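You operate a simulated robot arm through the tools that you are given. There is no shell and no other tool.

You are at the controls of a simulated robot arm. One attempt, no reset.

JOB
On machine 2 put the shake and test levers off; try that the lift and tip levers spring back.

The check looks at the end state, three seconds after you hand in, the way a careful person would. Anything else that was tipped, shoved, dropped, spilled or broken makes it a failure.

ROBOT AND FRAMES
A 7-joint arm with a two-finger parallel gripper, fixed in place. Base frame: the origin is on the floor under the middle of its stand, x ahead of it, y to its left, z up; the work surface is at about z = 522. Readings come in mm, degrees, newtons and seconds.
With the tool pointing down near the work surface it reaches from about 180 to 620 mm from the base axis. Its first joint turns from -66.0 to 66.0 degrees. Payload 1.57 kg.
The tool frame sits at the grasp point between the pads (the TCP): z along the fingers, y along the line on which they close. The tips reach 30 mm beyond it. The gripper opens to 110 mm. The fingers are 24 mm wide and 12 mm thick; the gripper's body (48 by 112 mm) begins 78 mm behind the TCP.
Orientation is that of the tool frame in the base frame, as [roll, pitch, yaw] about the fixed x, y, z axes, in that order (R = Rz(yaw) Ry(pitch) Rx(roll)). With the fingers straight down and closing along the base's y, the tool's x points along the base's -x, its y along +y and its z along -z.

CONTROLS
- The arm moves only by the tool step_arm. Its argument "motion" is a list of rows, each an object of numbers (a shift or turn left out is 0, a gripper value left out holds the last): "dx", "dy", "dz": the shift along the tool's x, y, z in units of 30 mm (1.0 is 30 mm); "ax", "ay", "az": the turn, a rotation vector about the tool's x, y, z in units of 4 degrees (1.0 is 4 degrees); "gripper": the opening, from 0 (shut) to 1 (fully open). In form: [{"dx": .., "dy": .., "dz": .., "ax": .., "ay": .., "az": .., "gripper": ..}, ...]. A call has 1 to 20 rows; each row shifts and turns the commanded pose from where the row before left it, along the tool's axes as they then stand. A call with a number of a shift or a turn outside -1 to 1 is refused whole. A row lasts 0.2 s, in which the tool goes at most 50 mm and 8.6 degrees; a call with a longer step from one row to the next is refused whole, and so is a gripper value outside its range. A pose out of reach is approached as far as the arm can. The call stops where the force on the tool passes 90 N (or 10 N more than at its start, if that is more) or the arm is blocked; 0.2 s more then pass. Each finger travels about 108 mm/s and halts on what it meets, pressing with about 23 N; the grip force reading is that of the motor and also rises with nothing between the fingers. The clock runs only during rows and for 0.2 s after the last one: add rows that do not move to give the fingers time. The reply holds the time, the measured pose of the TCP, the force on the tool along the base axes, the opening and the grip force, in the units named above and with some noise, with the torque about the TCP (base axes, N m) and any sound that the robot's microphone picked up.
- Cameras (640 x 400 px; columns grow to the right, rows downward): "scene" is fixed at [166.2, -397.7, 1393.3]; the picture's right is [0.74, -0.68, 0.00], its down [-0.46, -0.50, -0.73] and it looks along [0.49, 0.54, -0.68] (base axes); focal length 323 px, centre (320, 200). "wrist" rides on the gripper at [70, 16, -141] in the tool frame; the picture's right is [-0.23, 0.97, 0.00], its down [-0.85, -0.20, -0.48] and it looks along [-0.47, -0.11, 0.88] (tool axes); focal length 222 px, centre (320, 200). There is no depth. A picture from a camera that has moved, and an enlarged one, comes with that camera's place and axes in the base frame and with its lens.
- capture(camera): a new picture of that camera. The clock stands still meanwhile.
- zoom(camera, box): a new picture of the part [left, top, right, bottom] of that camera's present view, enlarged. The clock stands still meanwhile.
- finish_job(): hands the job in; it is judged then, once.

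Nothing tells you positions but the pictures and the camera data. Unless the task says otherwise, let go and move clear before handing in.

The tools are called by a JSON object that holds its "name" and its "arguments". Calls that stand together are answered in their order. step_arm: Moves the arm, as the interface text tells. Its arguments: {"type":"object","properties":{"motion":{"type":"array","items":{"type":"object","properties":{"dx":{"type":"number"},"dy":{"type":"number"},"dz":{"type":"number"},"ax":{"type":"number"},"ay":{"type":"number"},"az":{"type":"number"},"gripper":{"type":"number"}}}}},"required":["motion"]} The other tools are called the same way: capture (camera) takes a picture; zoom (camera, box) takes an enlarged picture of a part of a camera's view; finish_job () hands the job in.

At the start:

```text
t: 0.0
tcp_pos: [446.7, -76.7, 1063.4]
ee_rot: [-180.0, 0.0, 180.0]
force: [0.1, -0.5, 0.5]
ft_torque: [-0.03, -0.01, 0.02]
width: 110.2
gripper_force: 0.0
```

scene: 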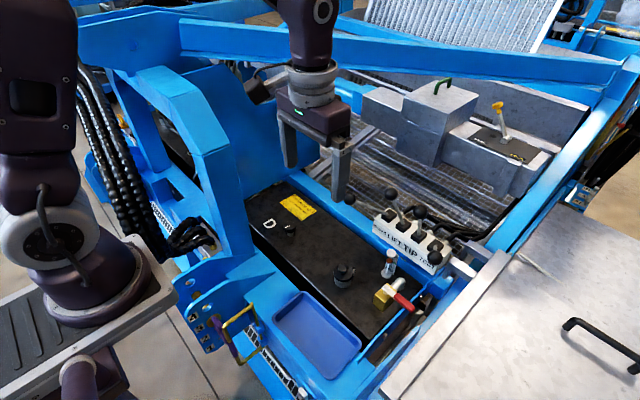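
wrist: 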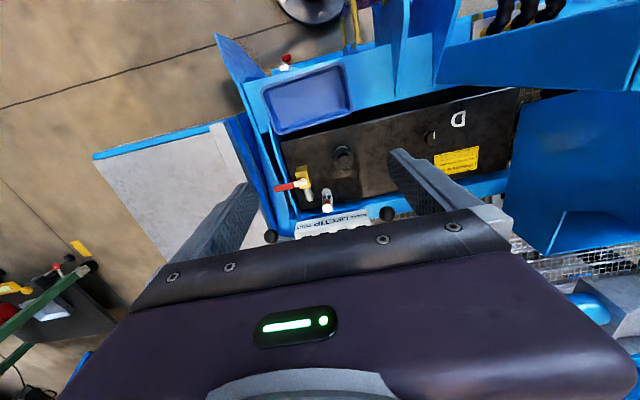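

I see a lever block with black knobs and labels (…LIFT, TIP, TEST) near the middle of the scene picture, beside a black tank. I'll take enlarged pictures to identify the machine number and the levers.

{"name": "zoom", "arguments": {"camera": "scene", "box": [340, 170, 480, 290]}}

{"name": "zoom", "arguments": {"camera": "scene", "box": [430, 80, 590, 200]}}

{"name": "zoom", "arguments": {"camera": "scene", "box": [240, 180, 460, 320]}}

{"name": "zoom", "arguments": {"camera": "wrist", "box": [220, 100, 420, 260]}}

{"name": "zoom", "arguments": {"camera": "wrist", "box": [0, 220, 160, 380]}}

```text
3.33 times, centred on (410, 230) of scene
camera zoom: at [166.2, -397.7, 1393.3], right [0.74, -0.68, 0.0], down [-0.46, -0.5, -0.73], along [0.49, 0.54, -0.68], focal length 1078 px, centre (20, 100)
```

zoom: 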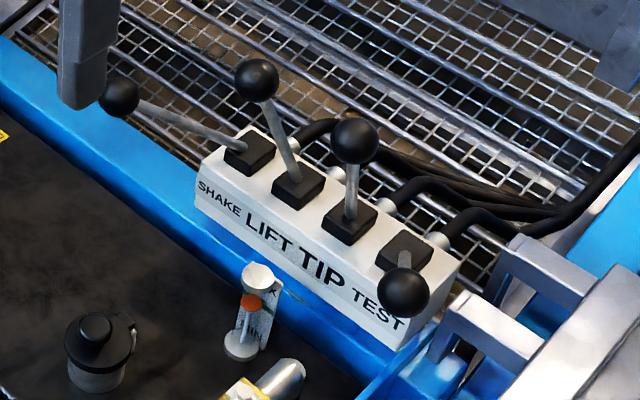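

```text
3.33 times, centred on (510, 140) of scene
camera zoom: at [166.2, -397.7, 1393.3], right [0.74, -0.68, 0.0], down [-0.46, -0.5, -0.73], along [0.49, 0.54, -0.68], focal length 1078 px, centre (-313, 400)
```

zoom: 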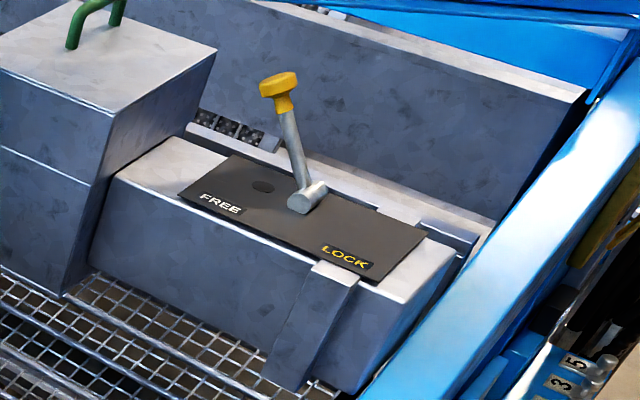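

```text
2.86 times, centred on (350, 250) of scene
camera zoom: at [166.2, -397.7, 1393.3], right [0.74, -0.68, 0.0], down [-0.46, -0.5, -0.73], along [0.49, 0.54, -0.68], focal length 924 px, centre (234, 57)
```

zoom: 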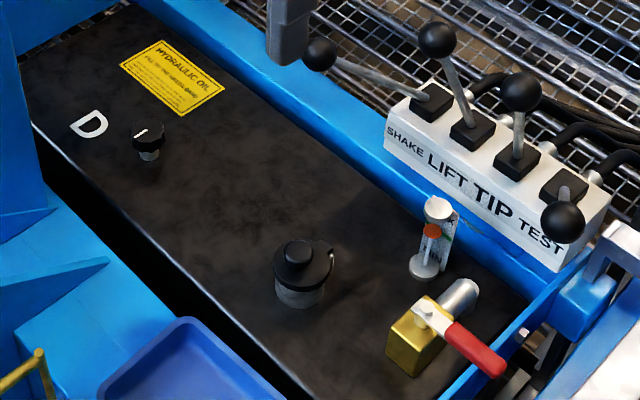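

```text
2.50 times, centred on (320, 180) of wrist
camera zoom: at [377.7, -60.2, 1203.6], right [0.23, 0.97, 0.0], down [0.85, -0.2, 0.48], along [0.47, -0.11, -0.88], focal length 555 px, centre (320, 250)
```

zoom: 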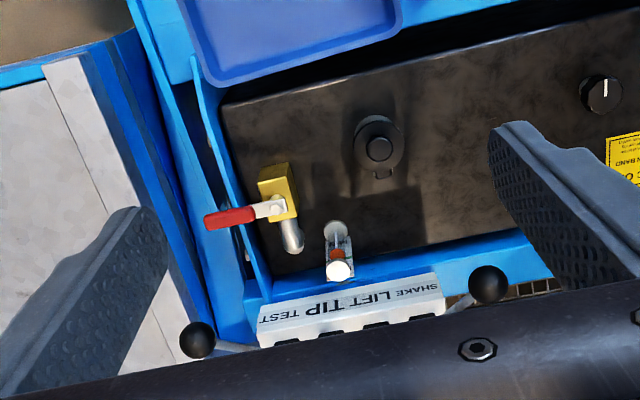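

```text
2.50 times, centred on (80, 300) of wrist
camera zoom: at [377.7, -60.2, 1203.6], right [0.23, 0.97, 0.0], down [0.85, -0.2, 0.48], along [0.47, -0.11, -0.88], focal length 555 px, centre (920, -50)
```

zoom: 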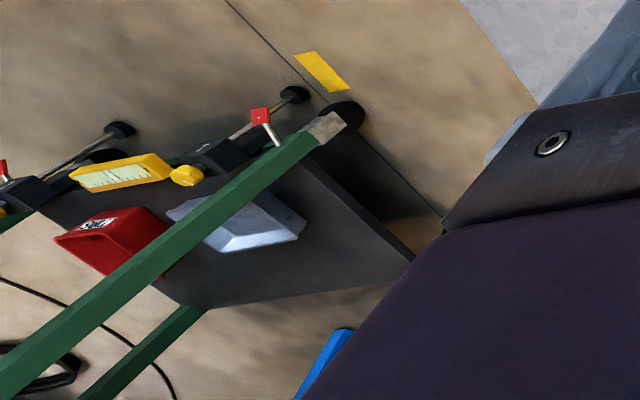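

The labelled bank SHAKE/LIFT/TIP/TEST sits about 750 mm ahead. SHAKE and TEST look tilted and LIFT and TIP look near upright. I still need to find the machine number and any other lever banks, so I'll look over the rest of the view.

{"name": "zoom", "arguments": {"camera": "scene", "box": [480, 60, 640, 210]}}

{"name": "zoom", "arguments": {"camera": "scene", "box": [150, 260, 330, 400]}}

{"name": "zoom", "arguments": {"camera": "scene", "box": [60, 0, 260, 140]}}

{"name": "zoom", "arguments": {"camera": "scene", "box": [480, 0, 640, 100]}}

{"name": "zoom", "arguments": {"camera": "scene", "box": [60, 120, 260, 280]}}

{"name": "zoom", "arguments": {"camera": "scene", "box": [440, 200, 640, 400]}}

{"name": "zoom", "arguments": {"camera": "wrist", "box": [200, 0, 640, 200]}}

```text
2.67 times, centred on (560, 135) of scene
camera zoom: at [166.2, -397.7, 1393.3], right [0.74, -0.68, 0.0], down [-0.46, -0.5, -0.73], along [0.49, 0.54, -0.68], focal length 862 px, centre (-320, 373)
```

zoom: 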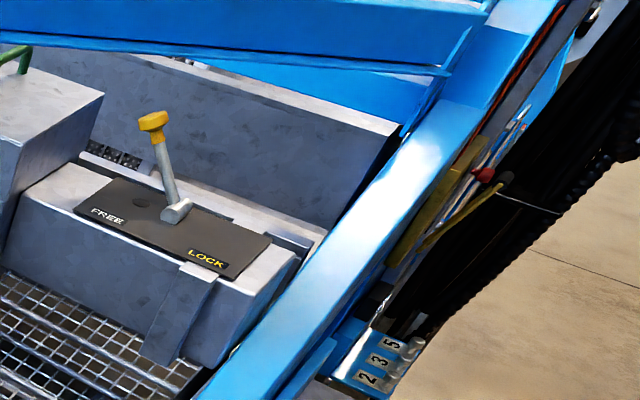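

```text
2.86 times, centred on (240, 330) of scene
camera zoom: at [166.2, -397.7, 1393.3], right [0.74, -0.68, 0.0], down [-0.46, -0.5, -0.73], along [0.49, 0.54, -0.68], focal length 924 px, centre (549, -171)
```

zoom: 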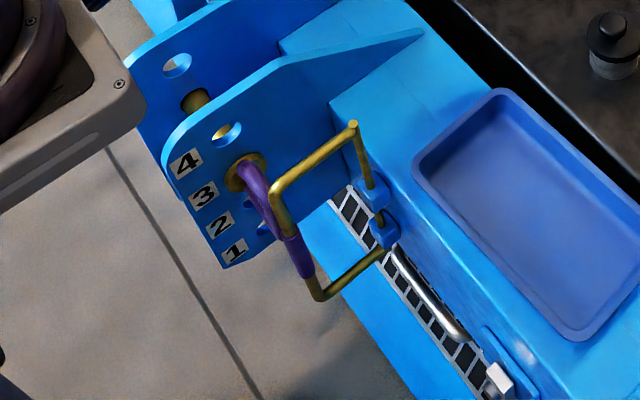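

```text
2.86 times, centred on (160, 70) of scene
camera zoom: at [166.2, -397.7, 1393.3], right [0.74, -0.68, 0.0], down [-0.46, -0.5, -0.73], along [0.49, 0.54, -0.68], focal length 924 px, centre (777, 571)
```

zoom: 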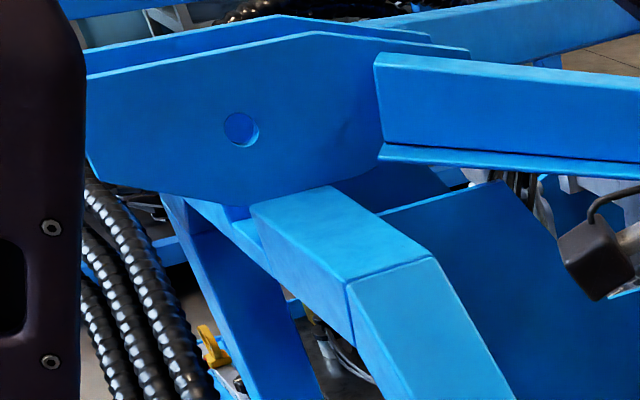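

```text
4.00 times, centred on (560, 50) of scene
camera zoom: at [166.2, -397.7, 1393.3], right [0.74, -0.68, 0.0], down [-0.46, -0.5, -0.73], along [0.49, 0.54, -0.68], focal length 1293 px, centre (-640, 800)
```

zoom: 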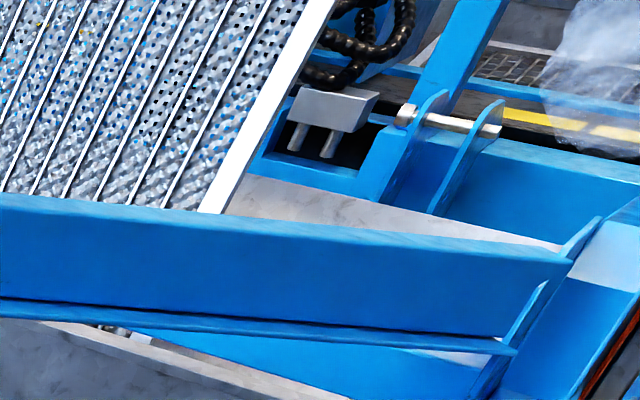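

```text
2.50 times, centred on (160, 200) of scene
camera zoom: at [166.2, -397.7, 1393.3], right [0.74, -0.68, 0.0], down [-0.46, -0.5, -0.73], along [0.49, 0.54, -0.68], focal length 808 px, centre (720, 200)
```

zoom: 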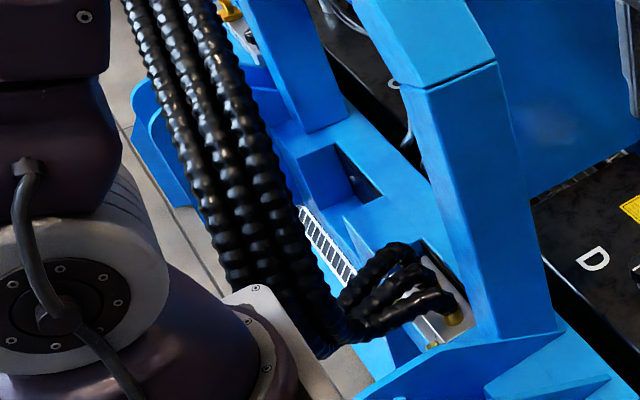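

```text
2.00 times, centred on (540, 300) of scene
camera zoom: at [166.2, -397.7, 1393.3], right [0.74, -0.68, 0.0], down [-0.46, -0.5, -0.73], along [0.49, 0.54, -0.68], focal length 646 px, centre (-120, 0)
```

zoom: 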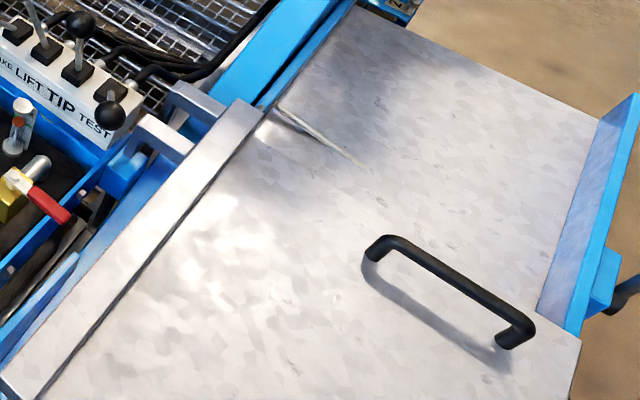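

```text
1.45 times, centred on (420, 100) of wrist
camera zoom: at [377.7, -60.2, 1203.6], right [0.23, 0.97, 0.0], down [0.85, -0.2, 0.48], along [0.47, -0.11, -0.88], focal length 323 px, centre (174, 346)
```

zoom: 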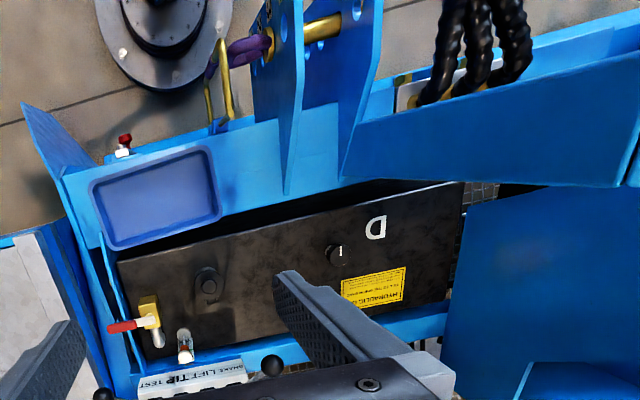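

Triangulating from both cameras, the lever boots sit near x≈783, at y≈-33, -90, -143 and -193. The SHAKE and TEST knobs lean strongly toward the robot, at about (662, +22, 796) and (662, -245, 795). The LIFT and TIP knobs look more upright, near (706, -72/-160, 850). I'll stay high and move forward to see the bank more clearly and learn the reach.

{"name": "step_arm", "arguments": {"motion": [{"dx": -1, "gripper": 0}, {"dx": -1}, {"dx": -1}, {"dx": -1}, {"dx": 0}, {"dx": 0}]}}

{"name": "capture", "arguments": {"camera": "wrist"}}

{"name": "capture", "arguments": {"camera": "scene"}}

```text
t: 1.4
tcp_pos: [564.8, -76.5, 1063.6]
ee_rot: [180.0, 0.0, -180.0]
force: [-0.5, 0.5, 0.0]
ft_torque: [-0.01, -0.01, 0.01]
width: 0.1
gripper_force: 21.8
```

```text
taken
camera wrist: at [495.9, -60.9, 1203.8], right [0.23, 0.97, 0.0], down [0.85, -0.2, 0.48], along [0.47, -0.11, -0.88], focal length 222 px, centre (320, 200)
```

wrist: 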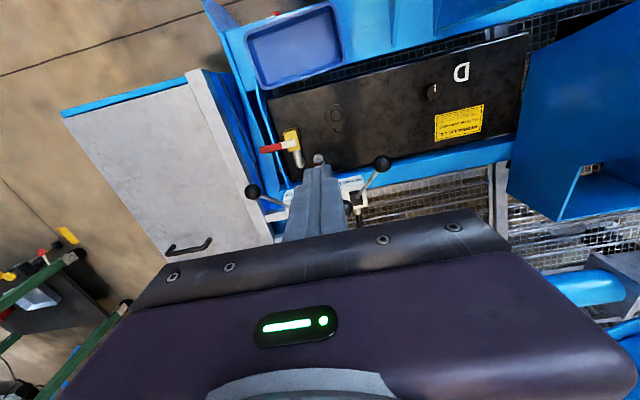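

```text
taken
```

scene: 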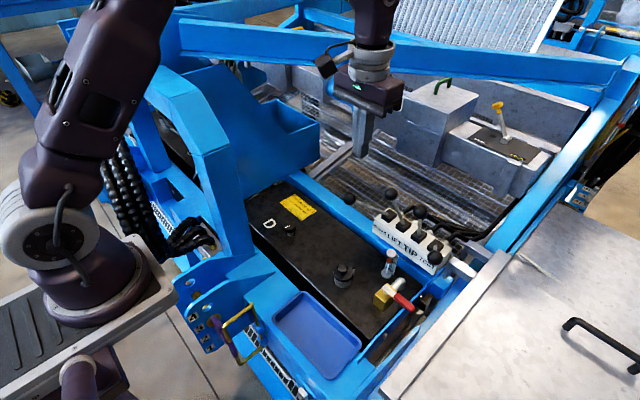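

The forward move worked and the lever bank is now in the upper middle of the wrist view. I'll zoom in on both cameras to refine the knob positions.

{"name": "zoom", "arguments": {"camera": "wrist", "box": [220, 130, 420, 250]}}

{"name": "zoom", "arguments": {"camera": "scene", "box": [330, 175, 470, 275]}}

```text
3.20 times, centred on (320, 190) of wrist
camera zoom: at [495.9, -60.9, 1203.8], right [0.23, 0.97, 0.0], down [0.85, -0.2, 0.48], along [0.47, -0.11, -0.88], focal length 711 px, centre (320, 232)
```

zoom: 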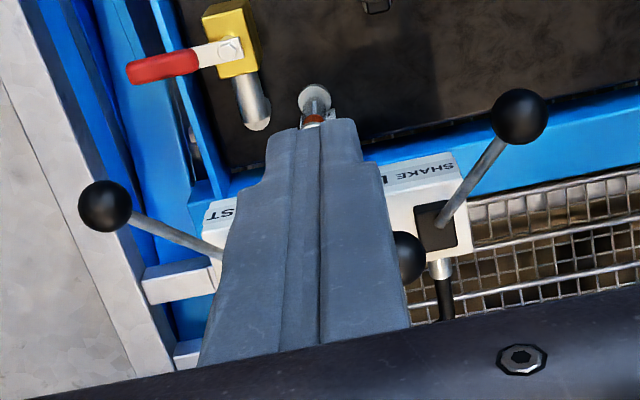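

```text
4.00 times, centred on (400, 225) of scene
camera zoom: at [166.2, -397.7, 1393.3], right [0.74, -0.68, 0.0], down [-0.46, -0.5, -0.73], along [0.49, 0.54, -0.68], focal length 1293 px, centre (0, 100)
```

zoom: 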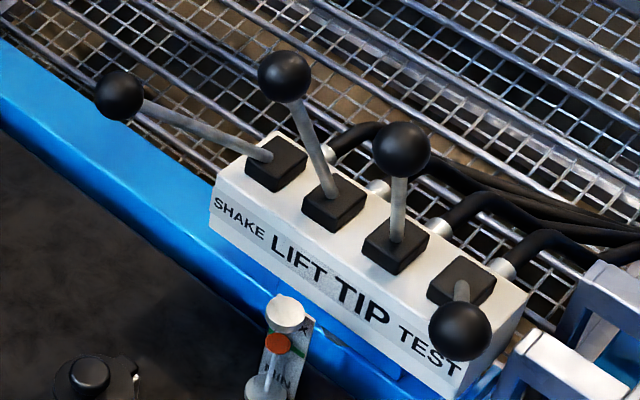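

The estimates agree well. SHAKE is at (665, 25, 791) and TEST at (664, -243, 793), both pulled about 49° toward the robot. LIFT is at (717, -66, 839) and TIP near (715, -156, 840), both about 24° from vertical, which looks like the neutral line. I'll tilt the tool forward about 28° for reach and stand off in front of SHAKE.

{"name": "step_arm", "arguments": {"motion": [{"ay": -1, "gripper": 0.5}, {"ay": -1}, {"ay": -1}, {"ay": -1}, {"ay": -1}, {"ay": -1}, {"ay": -1}, {"dy": 1}, {"dy": 1}, {"dy": 1}, {"dy": 0.37}, {}, {}]}}

{"name": "capture", "arguments": {"camera": "wrist"}}

{"name": "capture", "arguments": {"camera": "scene"}}

```text
t: 4.2
tcp_pos: [565.0, 25.7, 1065.2]
ee_rot: [180.0, 28.0, -179.9]
force: [0.4, -0.7, 0.1]
ft_torque: [0.01, -0.01, 0.01]
width: 55.0
gripper_force: 0.0
```

```text
taken
camera wrist: at [439.1, 41.2, 1155.6], right [0.2, 0.97, 0.11], down [0.53, -0.2, 0.82], along [0.82, -0.11, -0.56], focal length 222 px, centre (320, 200)
```

wrist: 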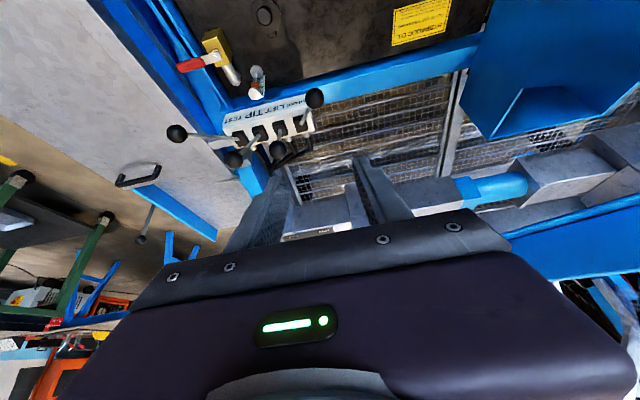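

```text
taken
```

scene: 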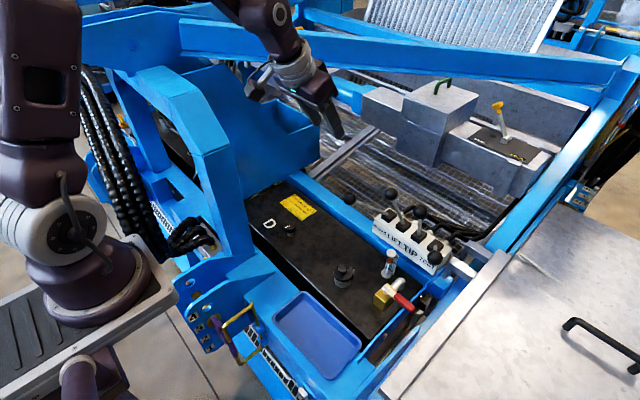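

The wrist camera now sees the whole lever bank, so I'll zoom in for an accurate fix on all four knobs.

{"name": "zoom", "arguments": {"camera": "wrist", "box": [150, 60, 350, 185]}}

{"name": "zoom", "arguments": {"camera": "wrist", "box": [0, 160, 260, 360]}}

{"name": "zoom", "arguments": {"camera": "scene", "box": [370, 175, 460, 280]}}

```text
3.20 times, centred on (250, 122) of wrist
camera zoom: at [439.1, 41.2, 1155.6], right [0.2, 0.97, 0.11], down [0.53, -0.2, 0.82], along [0.82, -0.11, -0.56], focal length 711 px, centre (544, 448)
```

zoom: 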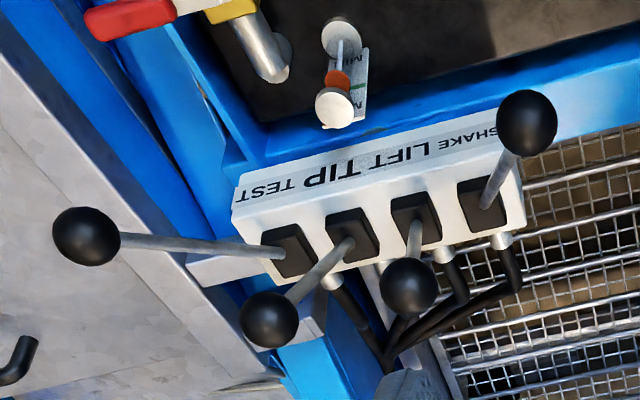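

```text
2.00 times, centred on (130, 260) of wrist
camera zoom: at [439.1, 41.2, 1155.6], right [0.2, 0.97, 0.11], down [0.53, -0.2, 0.82], along [0.82, -0.11, -0.56], focal length 444 px, centre (700, 80)
```

zoom: 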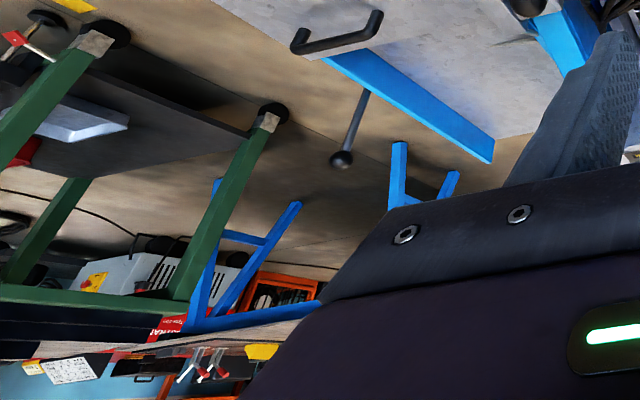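

```text
3.81 times, centred on (415, 228) of scene
camera zoom: at [166.2, -397.7, 1393.3], right [0.74, -0.68, 0.0], down [-0.46, -0.5, -0.73], along [0.49, 0.54, -0.68], focal length 1232 px, centre (-42, 95)
```

zoom: 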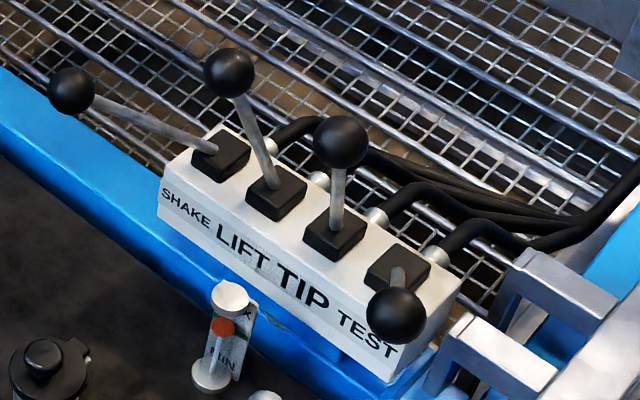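

All four knobs are fixed to within a few mm. SHAKE is at (664, 25, 790), so I'll line up along the tool axis and come down to a standoff above it.

{"name": "step_arm", "arguments": {"motion": [{"dx": 0.7}, {"dx": 0.69}, {"dz": 1}, {"dz": 1}, {"dz": 1}, {"dz": 1}, {"dz": 1}, {"dz": 1}, {}, {}]}}

{"name": "capture", "arguments": {"camera": "wrist"}}

{"name": "capture", "arguments": {"camera": "scene"}}

```text
t: 6.4
tcp_pos: [614.0, 22.9, 883.4]
ee_rot: [180.0, 28.0, 180.0]
force: [0.0, -0.5, -0.4]
ft_torque: [0.01, -0.04, 0.0]
width: 55.0
gripper_force: 0.0
```

```text
taken
camera wrist: at [486.9, 39.2, 975.3], right [0.2, 0.97, 0.11], down [0.53, -0.2, 0.82], along [0.82, -0.11, -0.56], focal length 222 px, centre (320, 200)
```

wrist: 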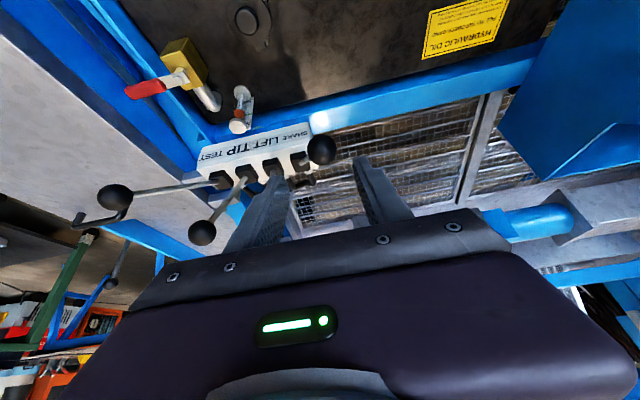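

```text
taken
```

scene: 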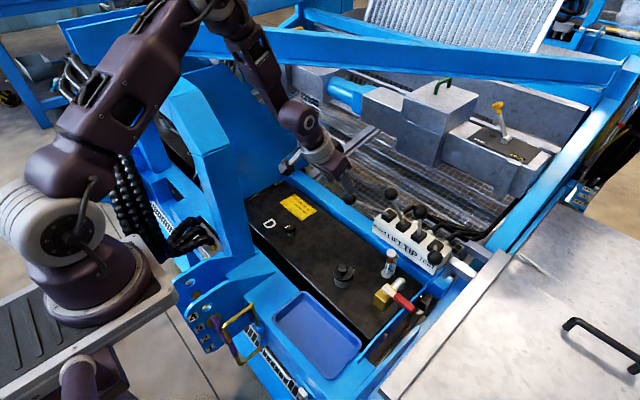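

The fingers straddle SHAKE's line and the knob is confirmed at about (664, 25, 788). I'll go down the last 95 mm and close on it.

{"name": "step_arm", "arguments": {"motion": [{"dz": 0.8, "dy": 0.07}, {"dz": 0.8}, {"dz": 0.8}, {"dz": 0.76}, {}, {}]}}

{"name": "capture", "arguments": {"camera": "wrist"}}

{"name": "zoom", "arguments": {"camera": "scene", "box": [300, 150, 460, 280]}}

```text
t: 7.8
tcp_pos: [660.5, 24.3, 800.4]
ee_rot: [-180.0, 28.1, -179.9]
force: [0.3, 1.5, -0.1]
ft_torque: [0.02, 0.01, -0.03]
width: 55.3
gripper_force: 0.1
```

```text
taken
camera wrist: at [532.6, 41.6, 892.0], right [0.2, 0.97, 0.11], down [0.53, -0.2, 0.82], along [0.82, -0.11, -0.56], focal length 222 px, centre (320, 200)
```

wrist: 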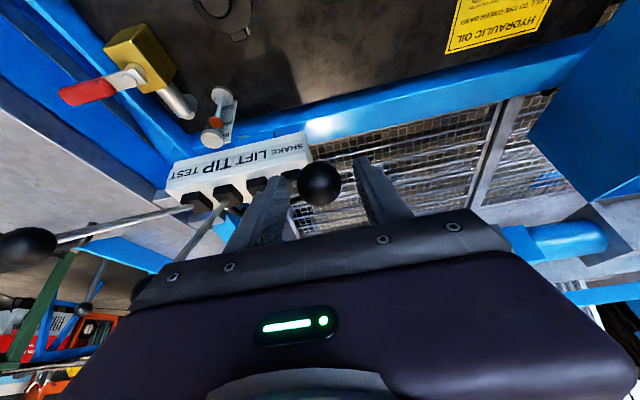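

```text
3.08 times, centred on (380, 215) of scene
camera zoom: at [166.2, -397.7, 1393.3], right [0.74, -0.68, 0.0], down [-0.46, -0.5, -0.73], along [0.49, 0.54, -0.68], focal length 995 px, centre (135, 154)
```

zoom: 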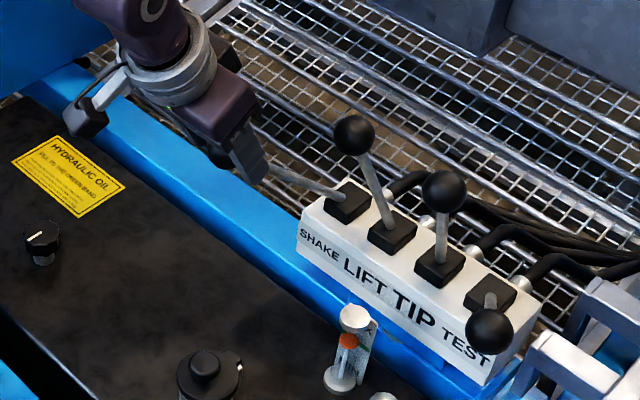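

The SHAKE knob is centred between the fingers, so I'll close on it.

{"name": "step_arm", "arguments": {"motion": [{"gripper": 0.2}, {}, {}]}}

{"name": "capture", "arguments": {"camera": "wrist"}}

```text
t: 8.6
tcp_pos: [659.5, 24.7, 800.9]
ee_rot: [180.0, 28.1, 179.9]
force: [0.8, -3.2, -2.4]
ft_torque: [-0.08, 0.01, -0.01]
width: 34.0
gripper_force: 41.9
```

```text
taken
camera wrist: at [532.6, 41.2, 892.1], right [0.2, 0.97, 0.11], down [0.53, -0.2, 0.82], along [0.82, -0.11, -0.56], focal length 222 px, centre (320, 200)
```

wrist: 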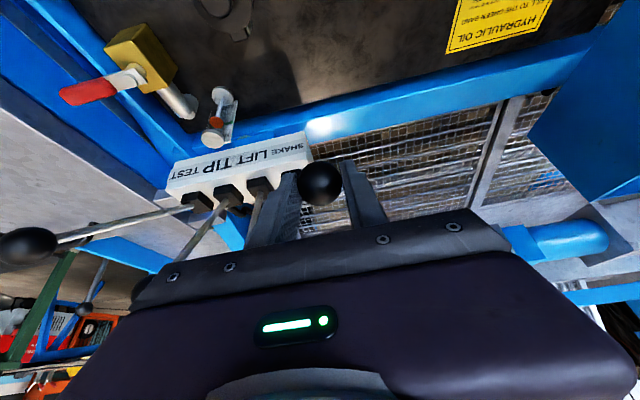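

I have a grip on the knob at 34 mm width. I'll swing it along its arc away from the robot in small steps and watch the force for detents.

{"name": "step_arm", "arguments": {"motion": [{"dx": -0.443, "dz": -0.146}, {"dx": -0.45, "dz": -0.108}, {}]}}

{"name": "step_arm", "arguments": {"motion": [{"dx": -0.459, "dz": -0.069}, {}]}}

```text
t: 9.4
tcp_pos: [679.0, 24.3, 820.2]
ee_rot: [-179.9, 27.9, -180.0]
force: [-7.9, -6.1, -3.3]
ft_torque: [-0.08, 1.33, -0.03]
width: 34.2
gripper_force: 41.4
```

```text
t: 10.0
tcp_pos: [692.6, 24.3, 827.9]
ee_rot: [-180.0, 28.1, 180.0]
force: [-12.8, -10.8, 6.5]
ft_torque: [-0.18, 1.14, -0.04]
width: 34.0
gripper_force: 41.6
```

The lever is following with modest force. I'll check how far it has come before going on.

{"name": "zoom", "arguments": {"camera": "scene", "box": [330, 150, 470, 270]}}

{"name": "capture", "arguments": {"camera": "wrist"}}

```text
3.33 times, centred on (400, 210) of scene
camera zoom: at [165.8, -398.0, 1393.2], right [0.74, -0.68, 0.0], down [-0.46, -0.5, -0.73], along [0.49, 0.54, -0.68], focal length 1078 px, centre (53, 167)
```

zoom: 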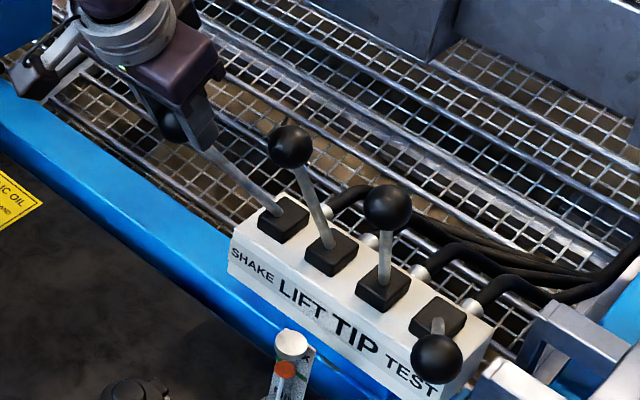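

```text
taken
camera wrist: at [564.8, 41.3, 919.3], right [0.2, 0.97, 0.11], down [0.53, -0.2, 0.82], along [0.82, -0.11, -0.56], focal length 222 px, centre (320, 200)
```

wrist: 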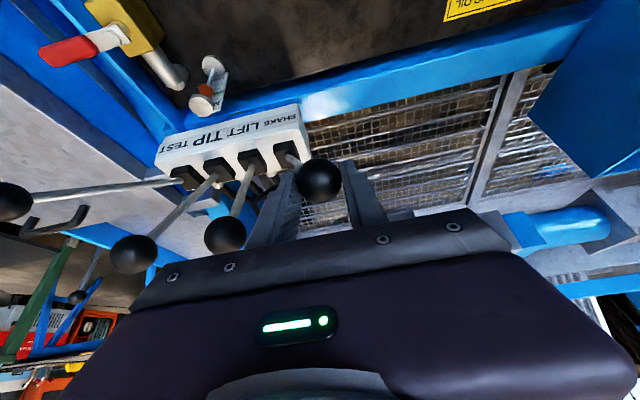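

SHAKE is moving cleanly toward the line of LIFT and TIP, and nothing else has shifted. I'll continue the arc to neutral.

{"name": "step_arm", "arguments": {"motion": [{"dx": -0.464, "dz": -0.029}, {}]}}

{"name": "step_arm", "arguments": {"motion": [{"dx": -0.467, "dz": 0.01}, {}, {}]}}

{"name": "capture", "arguments": {"camera": "wrist"}}

{"name": "zoom", "arguments": {"camera": "scene", "box": [330, 150, 470, 270]}}

```text
t: 10.6
tcp_pos: [704.7, 25.0, 835.5]
ee_rot: [-179.9, 28.0, 180.0]
force: [-1.8, -12.1, -6.0]
ft_torque: [-0.19, 1.1, -0.01]
width: 34.0
gripper_force: 42.2
```

```text
t: 11.4
tcp_pos: [716.7, 24.9, 842.9]
ee_rot: [-180.0, 27.8, 179.9]
force: [0.2, -25.1, -9.8]
ft_torque: [-0.33, 1.06, -0.08]
width: 33.9
gripper_force: 41.6
```

```text
taken
camera wrist: at [589.4, 41.5, 933.9], right [0.2, 0.97, 0.11], down [0.53, -0.2, 0.82], along [0.82, -0.11, -0.56], focal length 222 px, centre (320, 200)
```

wrist: 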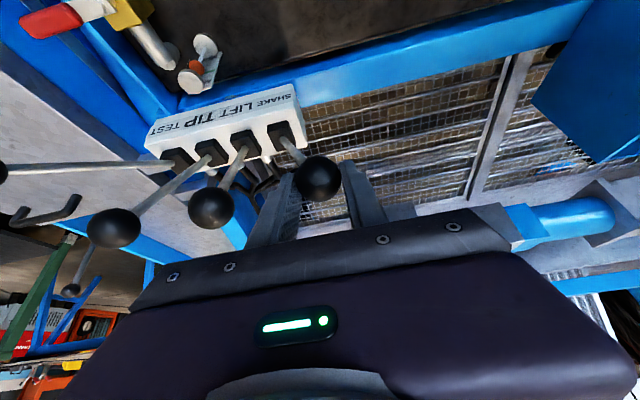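

```text
3.33 times, centred on (400, 210) of scene
camera zoom: at [166.4, -398.3, 1393.1], right [0.74, -0.68, 0.0], down [-0.46, -0.5, -0.73], along [0.49, 0.54, -0.68], focal length 1078 px, centre (53, 167)
```

zoom: 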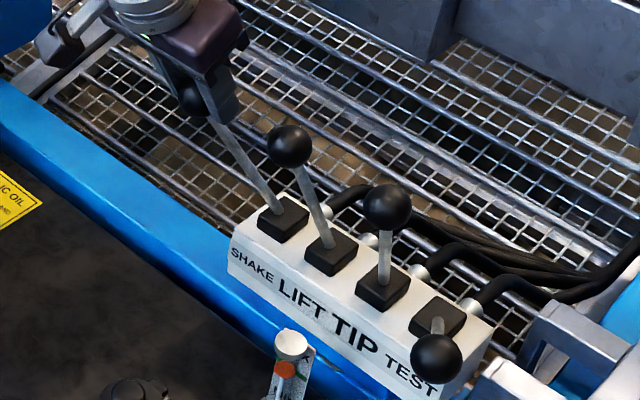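

SHAKE now appears parallel to LIFT and TIP. The fore-aft resistance has dropped to about 0, with some sideways load (-25 N). I'll ease the hand sideways to relieve that load, then open and see where the lever stays.

{"name": "step_arm", "arguments": {"motion": [{"dy": -0.1}, {}]}}

```text
t: 12.0
tcp_pos: [716.9, 24.0, 842.6]
ee_rot: [180.0, 28.1, 179.9]
force: [8.2, -15.3, -19.1]
ft_torque: [-0.1, 0.33, -0.07]
width: 34.1
gripper_force: 41.0
```

The load is dropping. I'll open the gripper and check where SHAKE rests.

{"name": "step_arm", "arguments": {"motion": [{"gripper": 0.5}, {}, {}]}}

{"name": "capture", "arguments": {"camera": "wrist"}}

{"name": "zoom", "arguments": {"camera": "scene", "box": [330, 150, 470, 270]}}

```text
t: 12.8
tcp_pos: [715.6, 24.2, 843.4]
ee_rot: [179.9, 28.0, 179.9]
force: [0.1, -0.2, 0.5]
ft_torque: [0.02, -0.02, -0.02]
width: 55.0
gripper_force: 0.0
```

```text
taken
camera wrist: at [588.7, 40.8, 934.4], right [0.2, 0.97, 0.11], down [0.53, -0.2, 0.82], along [0.82, -0.11, -0.56], focal length 222 px, centre (320, 200)
```

wrist: 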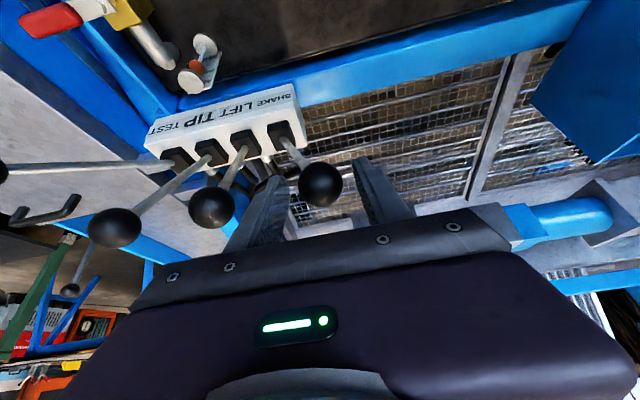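

```text
3.33 times, centred on (400, 210) of scene
camera zoom: at [166.2, -397.7, 1393.3], right [0.74, -0.68, 0.0], down [-0.46, -0.5, -0.73], along [0.49, 0.54, -0.68], focal length 1078 px, centre (53, 167)
```

zoom: 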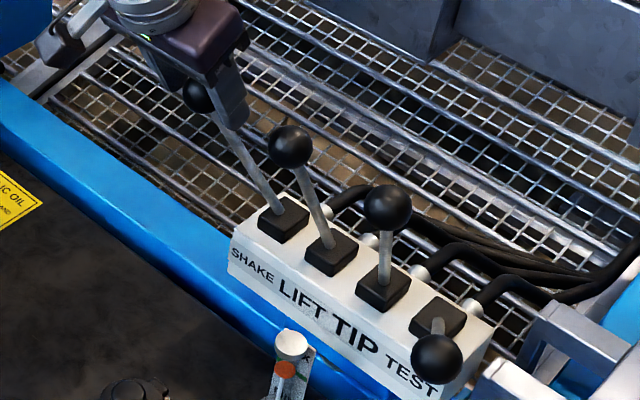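

SHAKE snapped into place at about (722, 24, 830), level with LIFT and TIP, and it holds there. Now I'll back off along the tool axis and move over to TEST.

{"name": "step_arm", "arguments": {"motion": [{"dz": -1}, {"dz": -1}, {"dz": -1}, {"dx": 0.8}, {"dx": 0.8}, {"dx": 0.76}, {"dy": -1}, {"dy": -1}, {"dy": -1}, {"dy": -1}, {"dy": -1}, {"dy": -1}, {"dy": -1}, {"dy": -1}, {"dy": -0.9, "dz": 0.18}, {}, {}]}}

{"name": "capture", "arguments": {"camera": "wrist"}}

{"name": "zoom", "arguments": {"camera": "scene", "box": [300, 150, 500, 300]}}

```text
t: 16.4
tcp_pos: [612.3, -242.7, 882.3]
ee_rot: [-180.0, 28.0, -180.0]
force: [-0.1, -0.1, 0.2]
ft_torque: [0.01, -0.02, 0.01]
width: 54.9
gripper_force: 0.1
```

```text
taken
camera wrist: at [485.1, -227.3, 973.6], right [0.2, 0.97, 0.11], down [0.53, -0.2, 0.82], along [0.82, -0.11, -0.56], focal length 222 px, centre (320, 200)
```

wrist: 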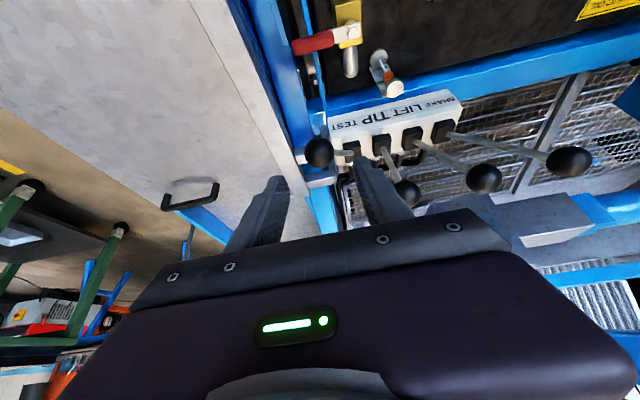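

```text
2.67 times, centred on (400, 225) of scene
camera zoom: at [166.2, -397.8, 1393.3], right [0.74, -0.68, 0.0], down [-0.46, -0.5, -0.73], along [0.49, 0.54, -0.68], focal length 862 px, centre (107, 133)
```

zoom: 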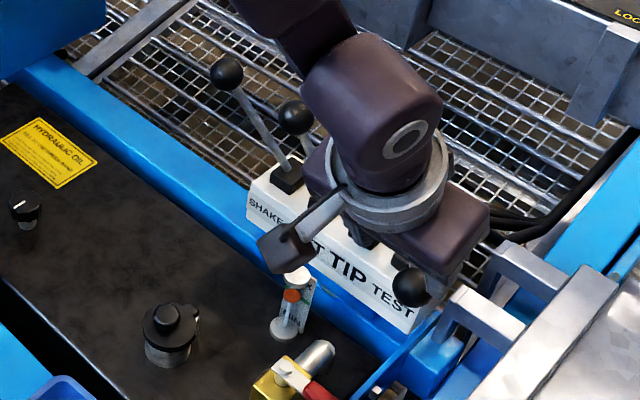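

TEST's knob sits between the open fingers' lines at about (664, -244, 788), and SHAKE stays at neutral. I'll go down and grip TEST.

{"name": "step_arm", "arguments": {"motion": [{"dz": 0.8, "dy": -0.043, "dx": -0.058}, {"dz": 0.8}, {"dz": 0.8}, {"dz": 0.74}, {}, {}]}}

{"name": "capture", "arguments": {"camera": "wrist"}}

```text
t: 17.8
tcp_pos: [656.7, -244.1, 801.2]
ee_rot: [180.0, 28.0, -180.0]
force: [0.5, -0.5, 0.3]
ft_torque: [0.03, -0.02, 0.0]
width: 55.0
gripper_force: 0.2
```

```text
taken
camera wrist: at [530.5, -228.1, 891.9], right [0.2, 0.97, 0.11], down [0.53, -0.2, 0.82], along [0.82, -0.11, -0.56], focal length 222 px, centre (320, 200)
```

wrist: 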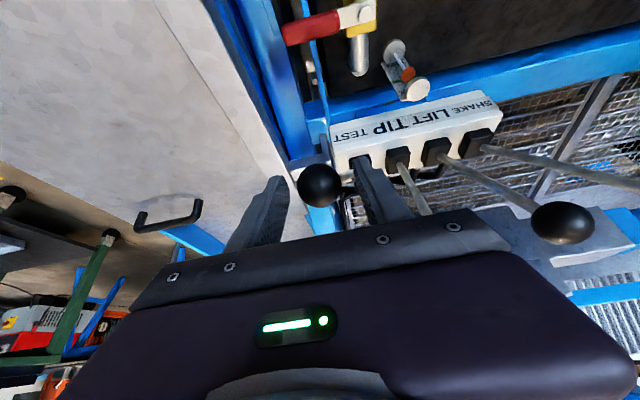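

TEST's knob is centred, so I'll close and swing it along the same arc.

{"name": "step_arm", "arguments": {"motion": [{"gripper": 0.2}, {}, {}]}}

{"name": "step_arm", "arguments": {"motion": [{"dx": -0.443, "dz": -0.146}, {"dx": -0.45, "dz": -0.108}, {}]}}

{"name": "step_arm", "arguments": {"motion": [{"dx": -0.459, "dz": -0.069, "dy": 0.01}, {}]}}

{"name": "capture", "arguments": {"camera": "wrist"}}

```text
t: 18.6
tcp_pos: [658.4, -245.6, 800.0]
ee_rot: [179.9, 28.0, 180.0]
force: [3.3, -8.1, -4.4]
ft_torque: [-0.1, -0.02, -0.08]
width: 34.3
gripper_force: 40.9
```

```text
t: 19.4
tcp_pos: [676.7, -245.0, 821.4]
ee_rot: [-180.0, 28.0, -179.9]
force: [-8.4, -6.0, -4.0]
ft_torque: [-0.07, 1.34, -0.05]
width: 34.1
gripper_force: 41.5
```

```text
t: 20.0
tcp_pos: [689.0, -245.4, 829.0]
ee_rot: [-180.0, 28.2, 179.9]
force: [-5.7, -13.4, -3.3]
ft_torque: [-0.21, 1.17, -0.15]
width: 33.9
gripper_force: 41.4
```

```text
taken
camera wrist: at [561.3, -228.6, 920.8], right [0.2, 0.97, 0.11], down [0.53, -0.2, 0.82], along [0.82, -0.11, -0.56], focal length 222 px, centre (320, 200)
```

wrist: 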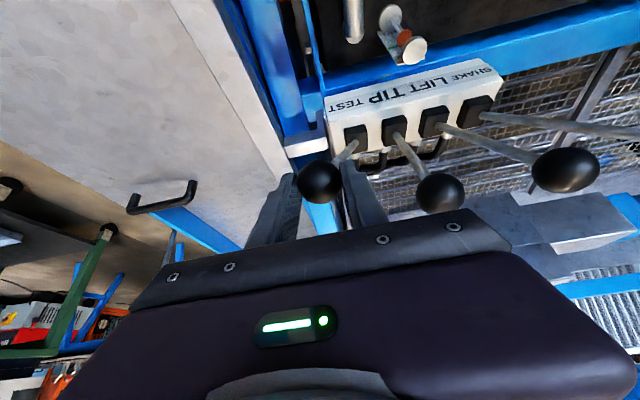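

It moves the same way, with a slight sideways load because the bank is yawed a degree or two. I'll add a small -y correction and finish the arc.

{"name": "step_arm", "arguments": {"motion": [{"dx": -0.464, "dz": -0.029, "dy": -0.05}, {}]}}

{"name": "step_arm", "arguments": {"motion": [{"dx": -0.467, "dz": 0.01, "dy": -0.02}, {"dx": -0.07}, {}]}}

{"name": "capture", "arguments": {"camera": "wrist"}}

{"name": "zoom", "arguments": {"camera": "scene", "box": [330, 150, 490, 290]}}

```text
t: 20.6
tcp_pos: [699.3, -243.7, 837.1]
ee_rot: [-180.0, 28.0, 179.9]
force: [-8.4, -13.7, 5.6]
ft_torque: [-0.21, 1.14, -0.08]
width: 34.2
gripper_force: 42.0
```

```text
t: 21.4
tcp_pos: [714.5, -245.9, 844.0]
ee_rot: [-180.0, 28.0, -180.0]
force: [-4.2, -16.1, -3.4]
ft_torque: [-0.18, 1.24, -0.06]
width: 33.6
gripper_force: 41.0
```

```text
taken
camera wrist: at [587.8, -228.8, 935.0], right [0.2, 0.97, 0.11], down [0.53, -0.2, 0.82], along [0.82, -0.11, -0.56], focal length 222 px, centre (320, 200)
```

wrist: 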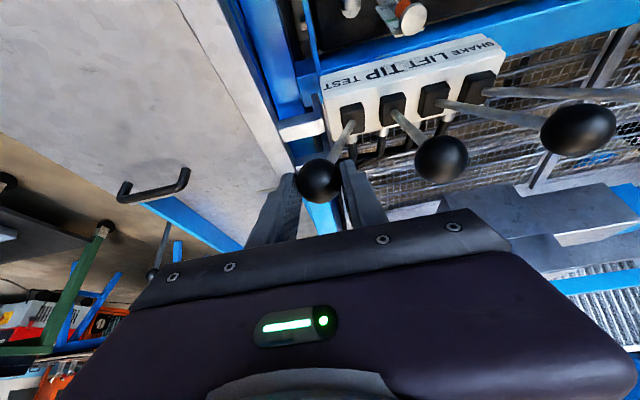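

```text
2.86 times, centred on (410, 220) of scene
camera zoom: at [166.2, -398.1, 1393.2], right [0.74, -0.68, 0.0], down [-0.46, -0.5, -0.73], along [0.49, 0.54, -0.68], focal length 924 px, centre (63, 143)
```

zoom: 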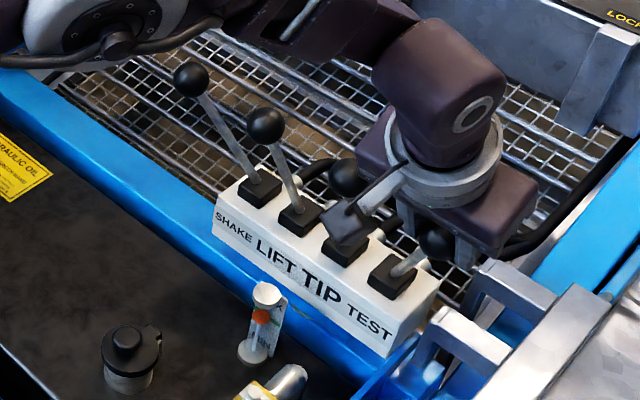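

TEST is now in line with the others. I'll relieve the side load slightly, open the gripper and see where it settles.

{"name": "step_arm", "arguments": {"motion": [{"dy": -0.07}, {"gripper": 0.5}, {}, {}]}}

{"name": "capture", "arguments": {"camera": "wrist"}}

{"name": "zoom", "arguments": {"camera": "scene", "box": [330, 150, 490, 290]}}

```text
t: 22.4
tcp_pos: [714.7, -246.4, 843.7]
ee_rot: [180.0, 27.9, -179.9]
force: [0.6, -0.6, 0.3]
ft_torque: [0.01, 0.01, 0.03]
width: 54.9
gripper_force: 0.1
```

```text
taken
camera wrist: at [587.6, -230.1, 935.0], right [0.2, 0.97, 0.11], down [0.53, -0.2, 0.82], along [0.82, -0.11, -0.56], focal length 222 px, centre (320, 200)
```

wrist: 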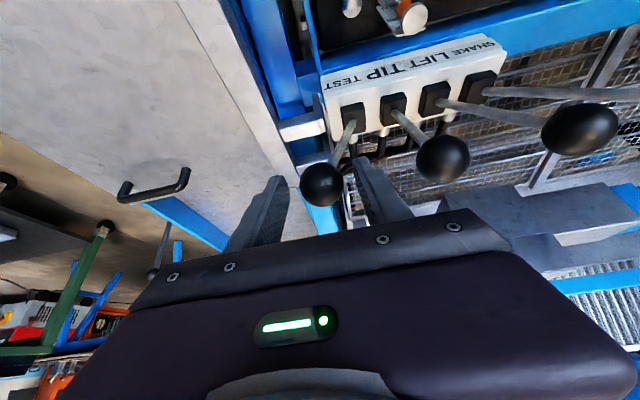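

```text
2.86 times, centred on (410, 220) of scene
camera zoom: at [166.2, -397.7, 1393.3], right [0.74, -0.68, 0.0], down [-0.46, -0.5, -0.73], along [0.49, 0.54, -0.68], focal length 924 px, centre (63, 143)
```

zoom: 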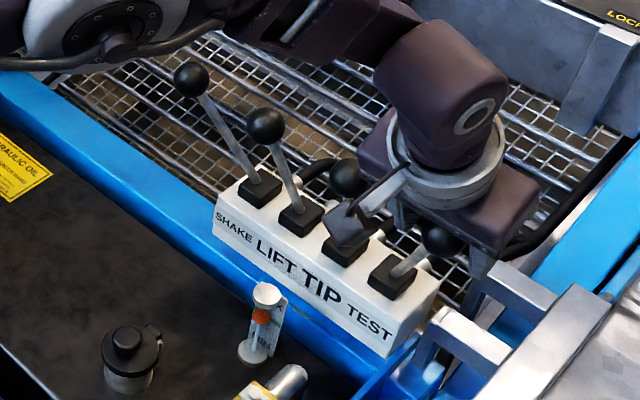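

TEST rests at neutral beside the others with nothing touching it. Next is TIP at about (720, -154, 834), so I'll back off, shift over and look before going in.

{"name": "step_arm", "arguments": {"motion": [{"dz": -1}, {"dz": -1}, {"dz": -1}, {"dy": 1}, {"dy": 1}, {"dy": 1.0}, {"dy": 0.08}, {}, {}]}}

{"name": "capture", "arguments": {"camera": "wrist"}}

{"name": "zoom", "arguments": {"camera": "scene", "box": [330, 150, 490, 290]}}

```text
t: 24.4
tcp_pos: [674.0, -155.8, 921.8]
ee_rot: [180.0, 28.0, -180.0]
force: [0.2, 1.1, 0.1]
ft_torque: [0.0, 0.01, 0.0]
width: 55.1
gripper_force: 0.0
```

```text
taken
camera wrist: at [545.9, -139.0, 1013.8], right [0.2, 0.97, 0.11], down [0.53, -0.2, 0.82], along [0.82, -0.11, -0.56], focal length 222 px, centre (320, 200)
```

wrist: 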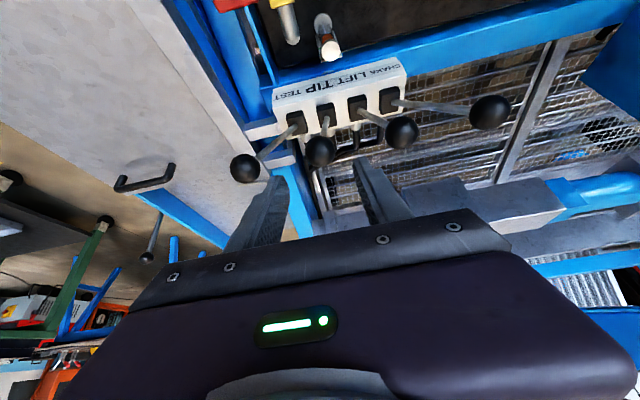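

```text
2.86 times, centred on (410, 220) of scene
camera zoom: at [166.2, -397.7, 1393.3], right [0.74, -0.68, 0.0], down [-0.46, -0.5, -0.73], along [0.49, 0.54, -0.68], focal length 924 px, centre (63, 143)
```

zoom: 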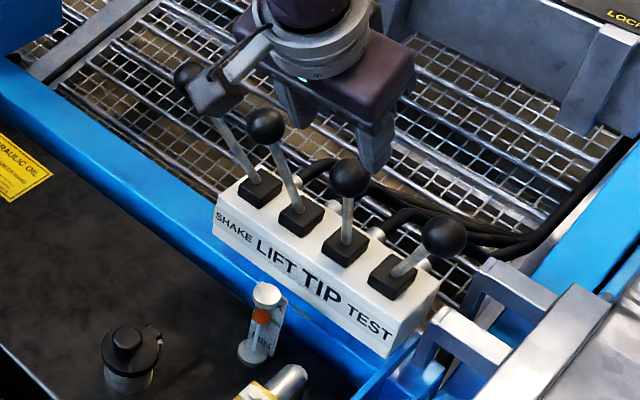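

All four knobs now line up at x≈720 and z≈832, so SHAKE and TEST are at neutral. TIP is centred ahead of the fingers at (720, -155, 832). I'll go down and grip it.

{"name": "step_arm", "arguments": {"motion": [{"dz": 0.8, "dy": 0.03, "dx": 0.05}, {"dz": 0.8}, {"dz": 0.8}, {"dz": 0.56}, {}, {}]}}

{"name": "capture", "arguments": {"camera": "wrist"}}

```text
t: 25.8
tcp_pos: [715.4, -153.8, 844.2]
ee_rot: [180.0, 27.9, 180.0]
force: [0.1, -0.6, -0.1]
ft_torque: [0.01, -0.02, 0.01]
width: 54.8
gripper_force: 0.0
```

```text
taken
camera wrist: at [588.0, -138.2, 935.2], right [0.2, 0.97, 0.11], down [0.53, -0.2, 0.82], along [0.82, -0.11, -0.56], focal length 222 px, centre (320, 200)
```

wrist: 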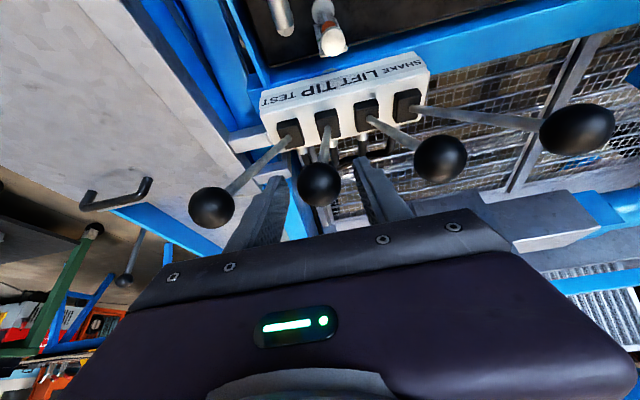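

TIP's knob is centred with its neighbours clear. I'll grip it and pull it about 20° toward the robot.

{"name": "step_arm", "arguments": {"motion": [{"gripper": 0.2}, {}, {}]}}

{"name": "step_arm", "arguments": {"motion": [{"dx": 0.467, "dz": -0.01, "dy": 0.01}, {"dx": 0.464, "dz": 0.029, "dy": 0.01}, {}]}}

{"name": "step_arm", "arguments": {"motion": [{"dx": 0.459, "dz": 0.069, "dy": 0.01}, {"dx": 0.45, "dz": 0.108, "dy": 0.01}, {}]}}

{"name": "capture", "arguments": {"camera": "wrist"}}

{"name": "zoom", "arguments": {"camera": "scene", "box": [330, 150, 490, 290]}}

```text
t: 26.6
tcp_pos: [715.0, -155.8, 844.3]
ee_rot: [-180.0, 28.0, -179.9]
force: [2.0, -6.1, -2.5]
ft_torque: [-0.14, -0.05, -0.08]
width: 34.0
gripper_force: 41.6
```

```text
t: 27.4
tcp_pos: [690.4, -153.9, 830.8]
ee_rot: [-180.0, 28.4, 179.9]
force: [12.3, -21.8, 0.1]
ft_torque: [-0.35, -1.33, -0.16]
width: 33.9
gripper_force: 41.5
```

```text
t: 28.2
tcp_pos: [668.9, -155.3, 814.0]
ee_rot: [-179.9, 28.2, 179.9]
force: [4.5, -28.6, 12.3]
ft_torque: [-0.41, -1.34, -0.26]
width: 34.1
gripper_force: 41.2
```

```text
taken
camera wrist: at [539.9, -138.4, 904.4], right [0.2, 0.97, 0.11], down [0.53, -0.2, 0.83], along [0.83, -0.11, -0.55], focal length 222 px, centre (320, 200)
```

wrist: 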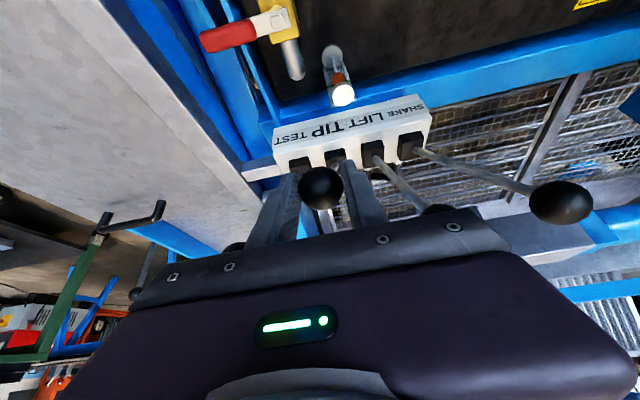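

```text
2.86 times, centred on (410, 220) of scene
camera zoom: at [166.0, -398.3, 1393.1], right [0.74, -0.68, 0.0], down [-0.46, -0.5, -0.73], along [0.49, 0.54, -0.68], focal length 924 px, centre (63, 143)
```

zoom: 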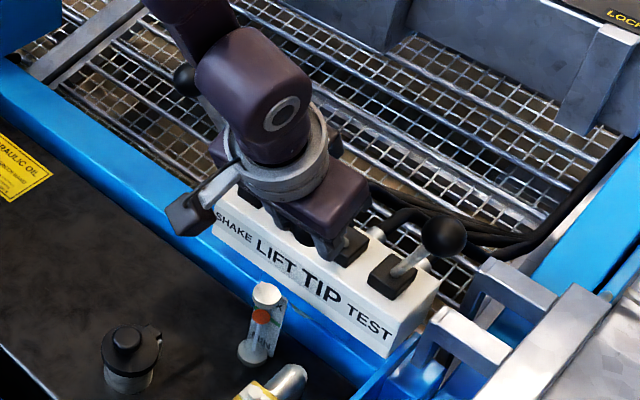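

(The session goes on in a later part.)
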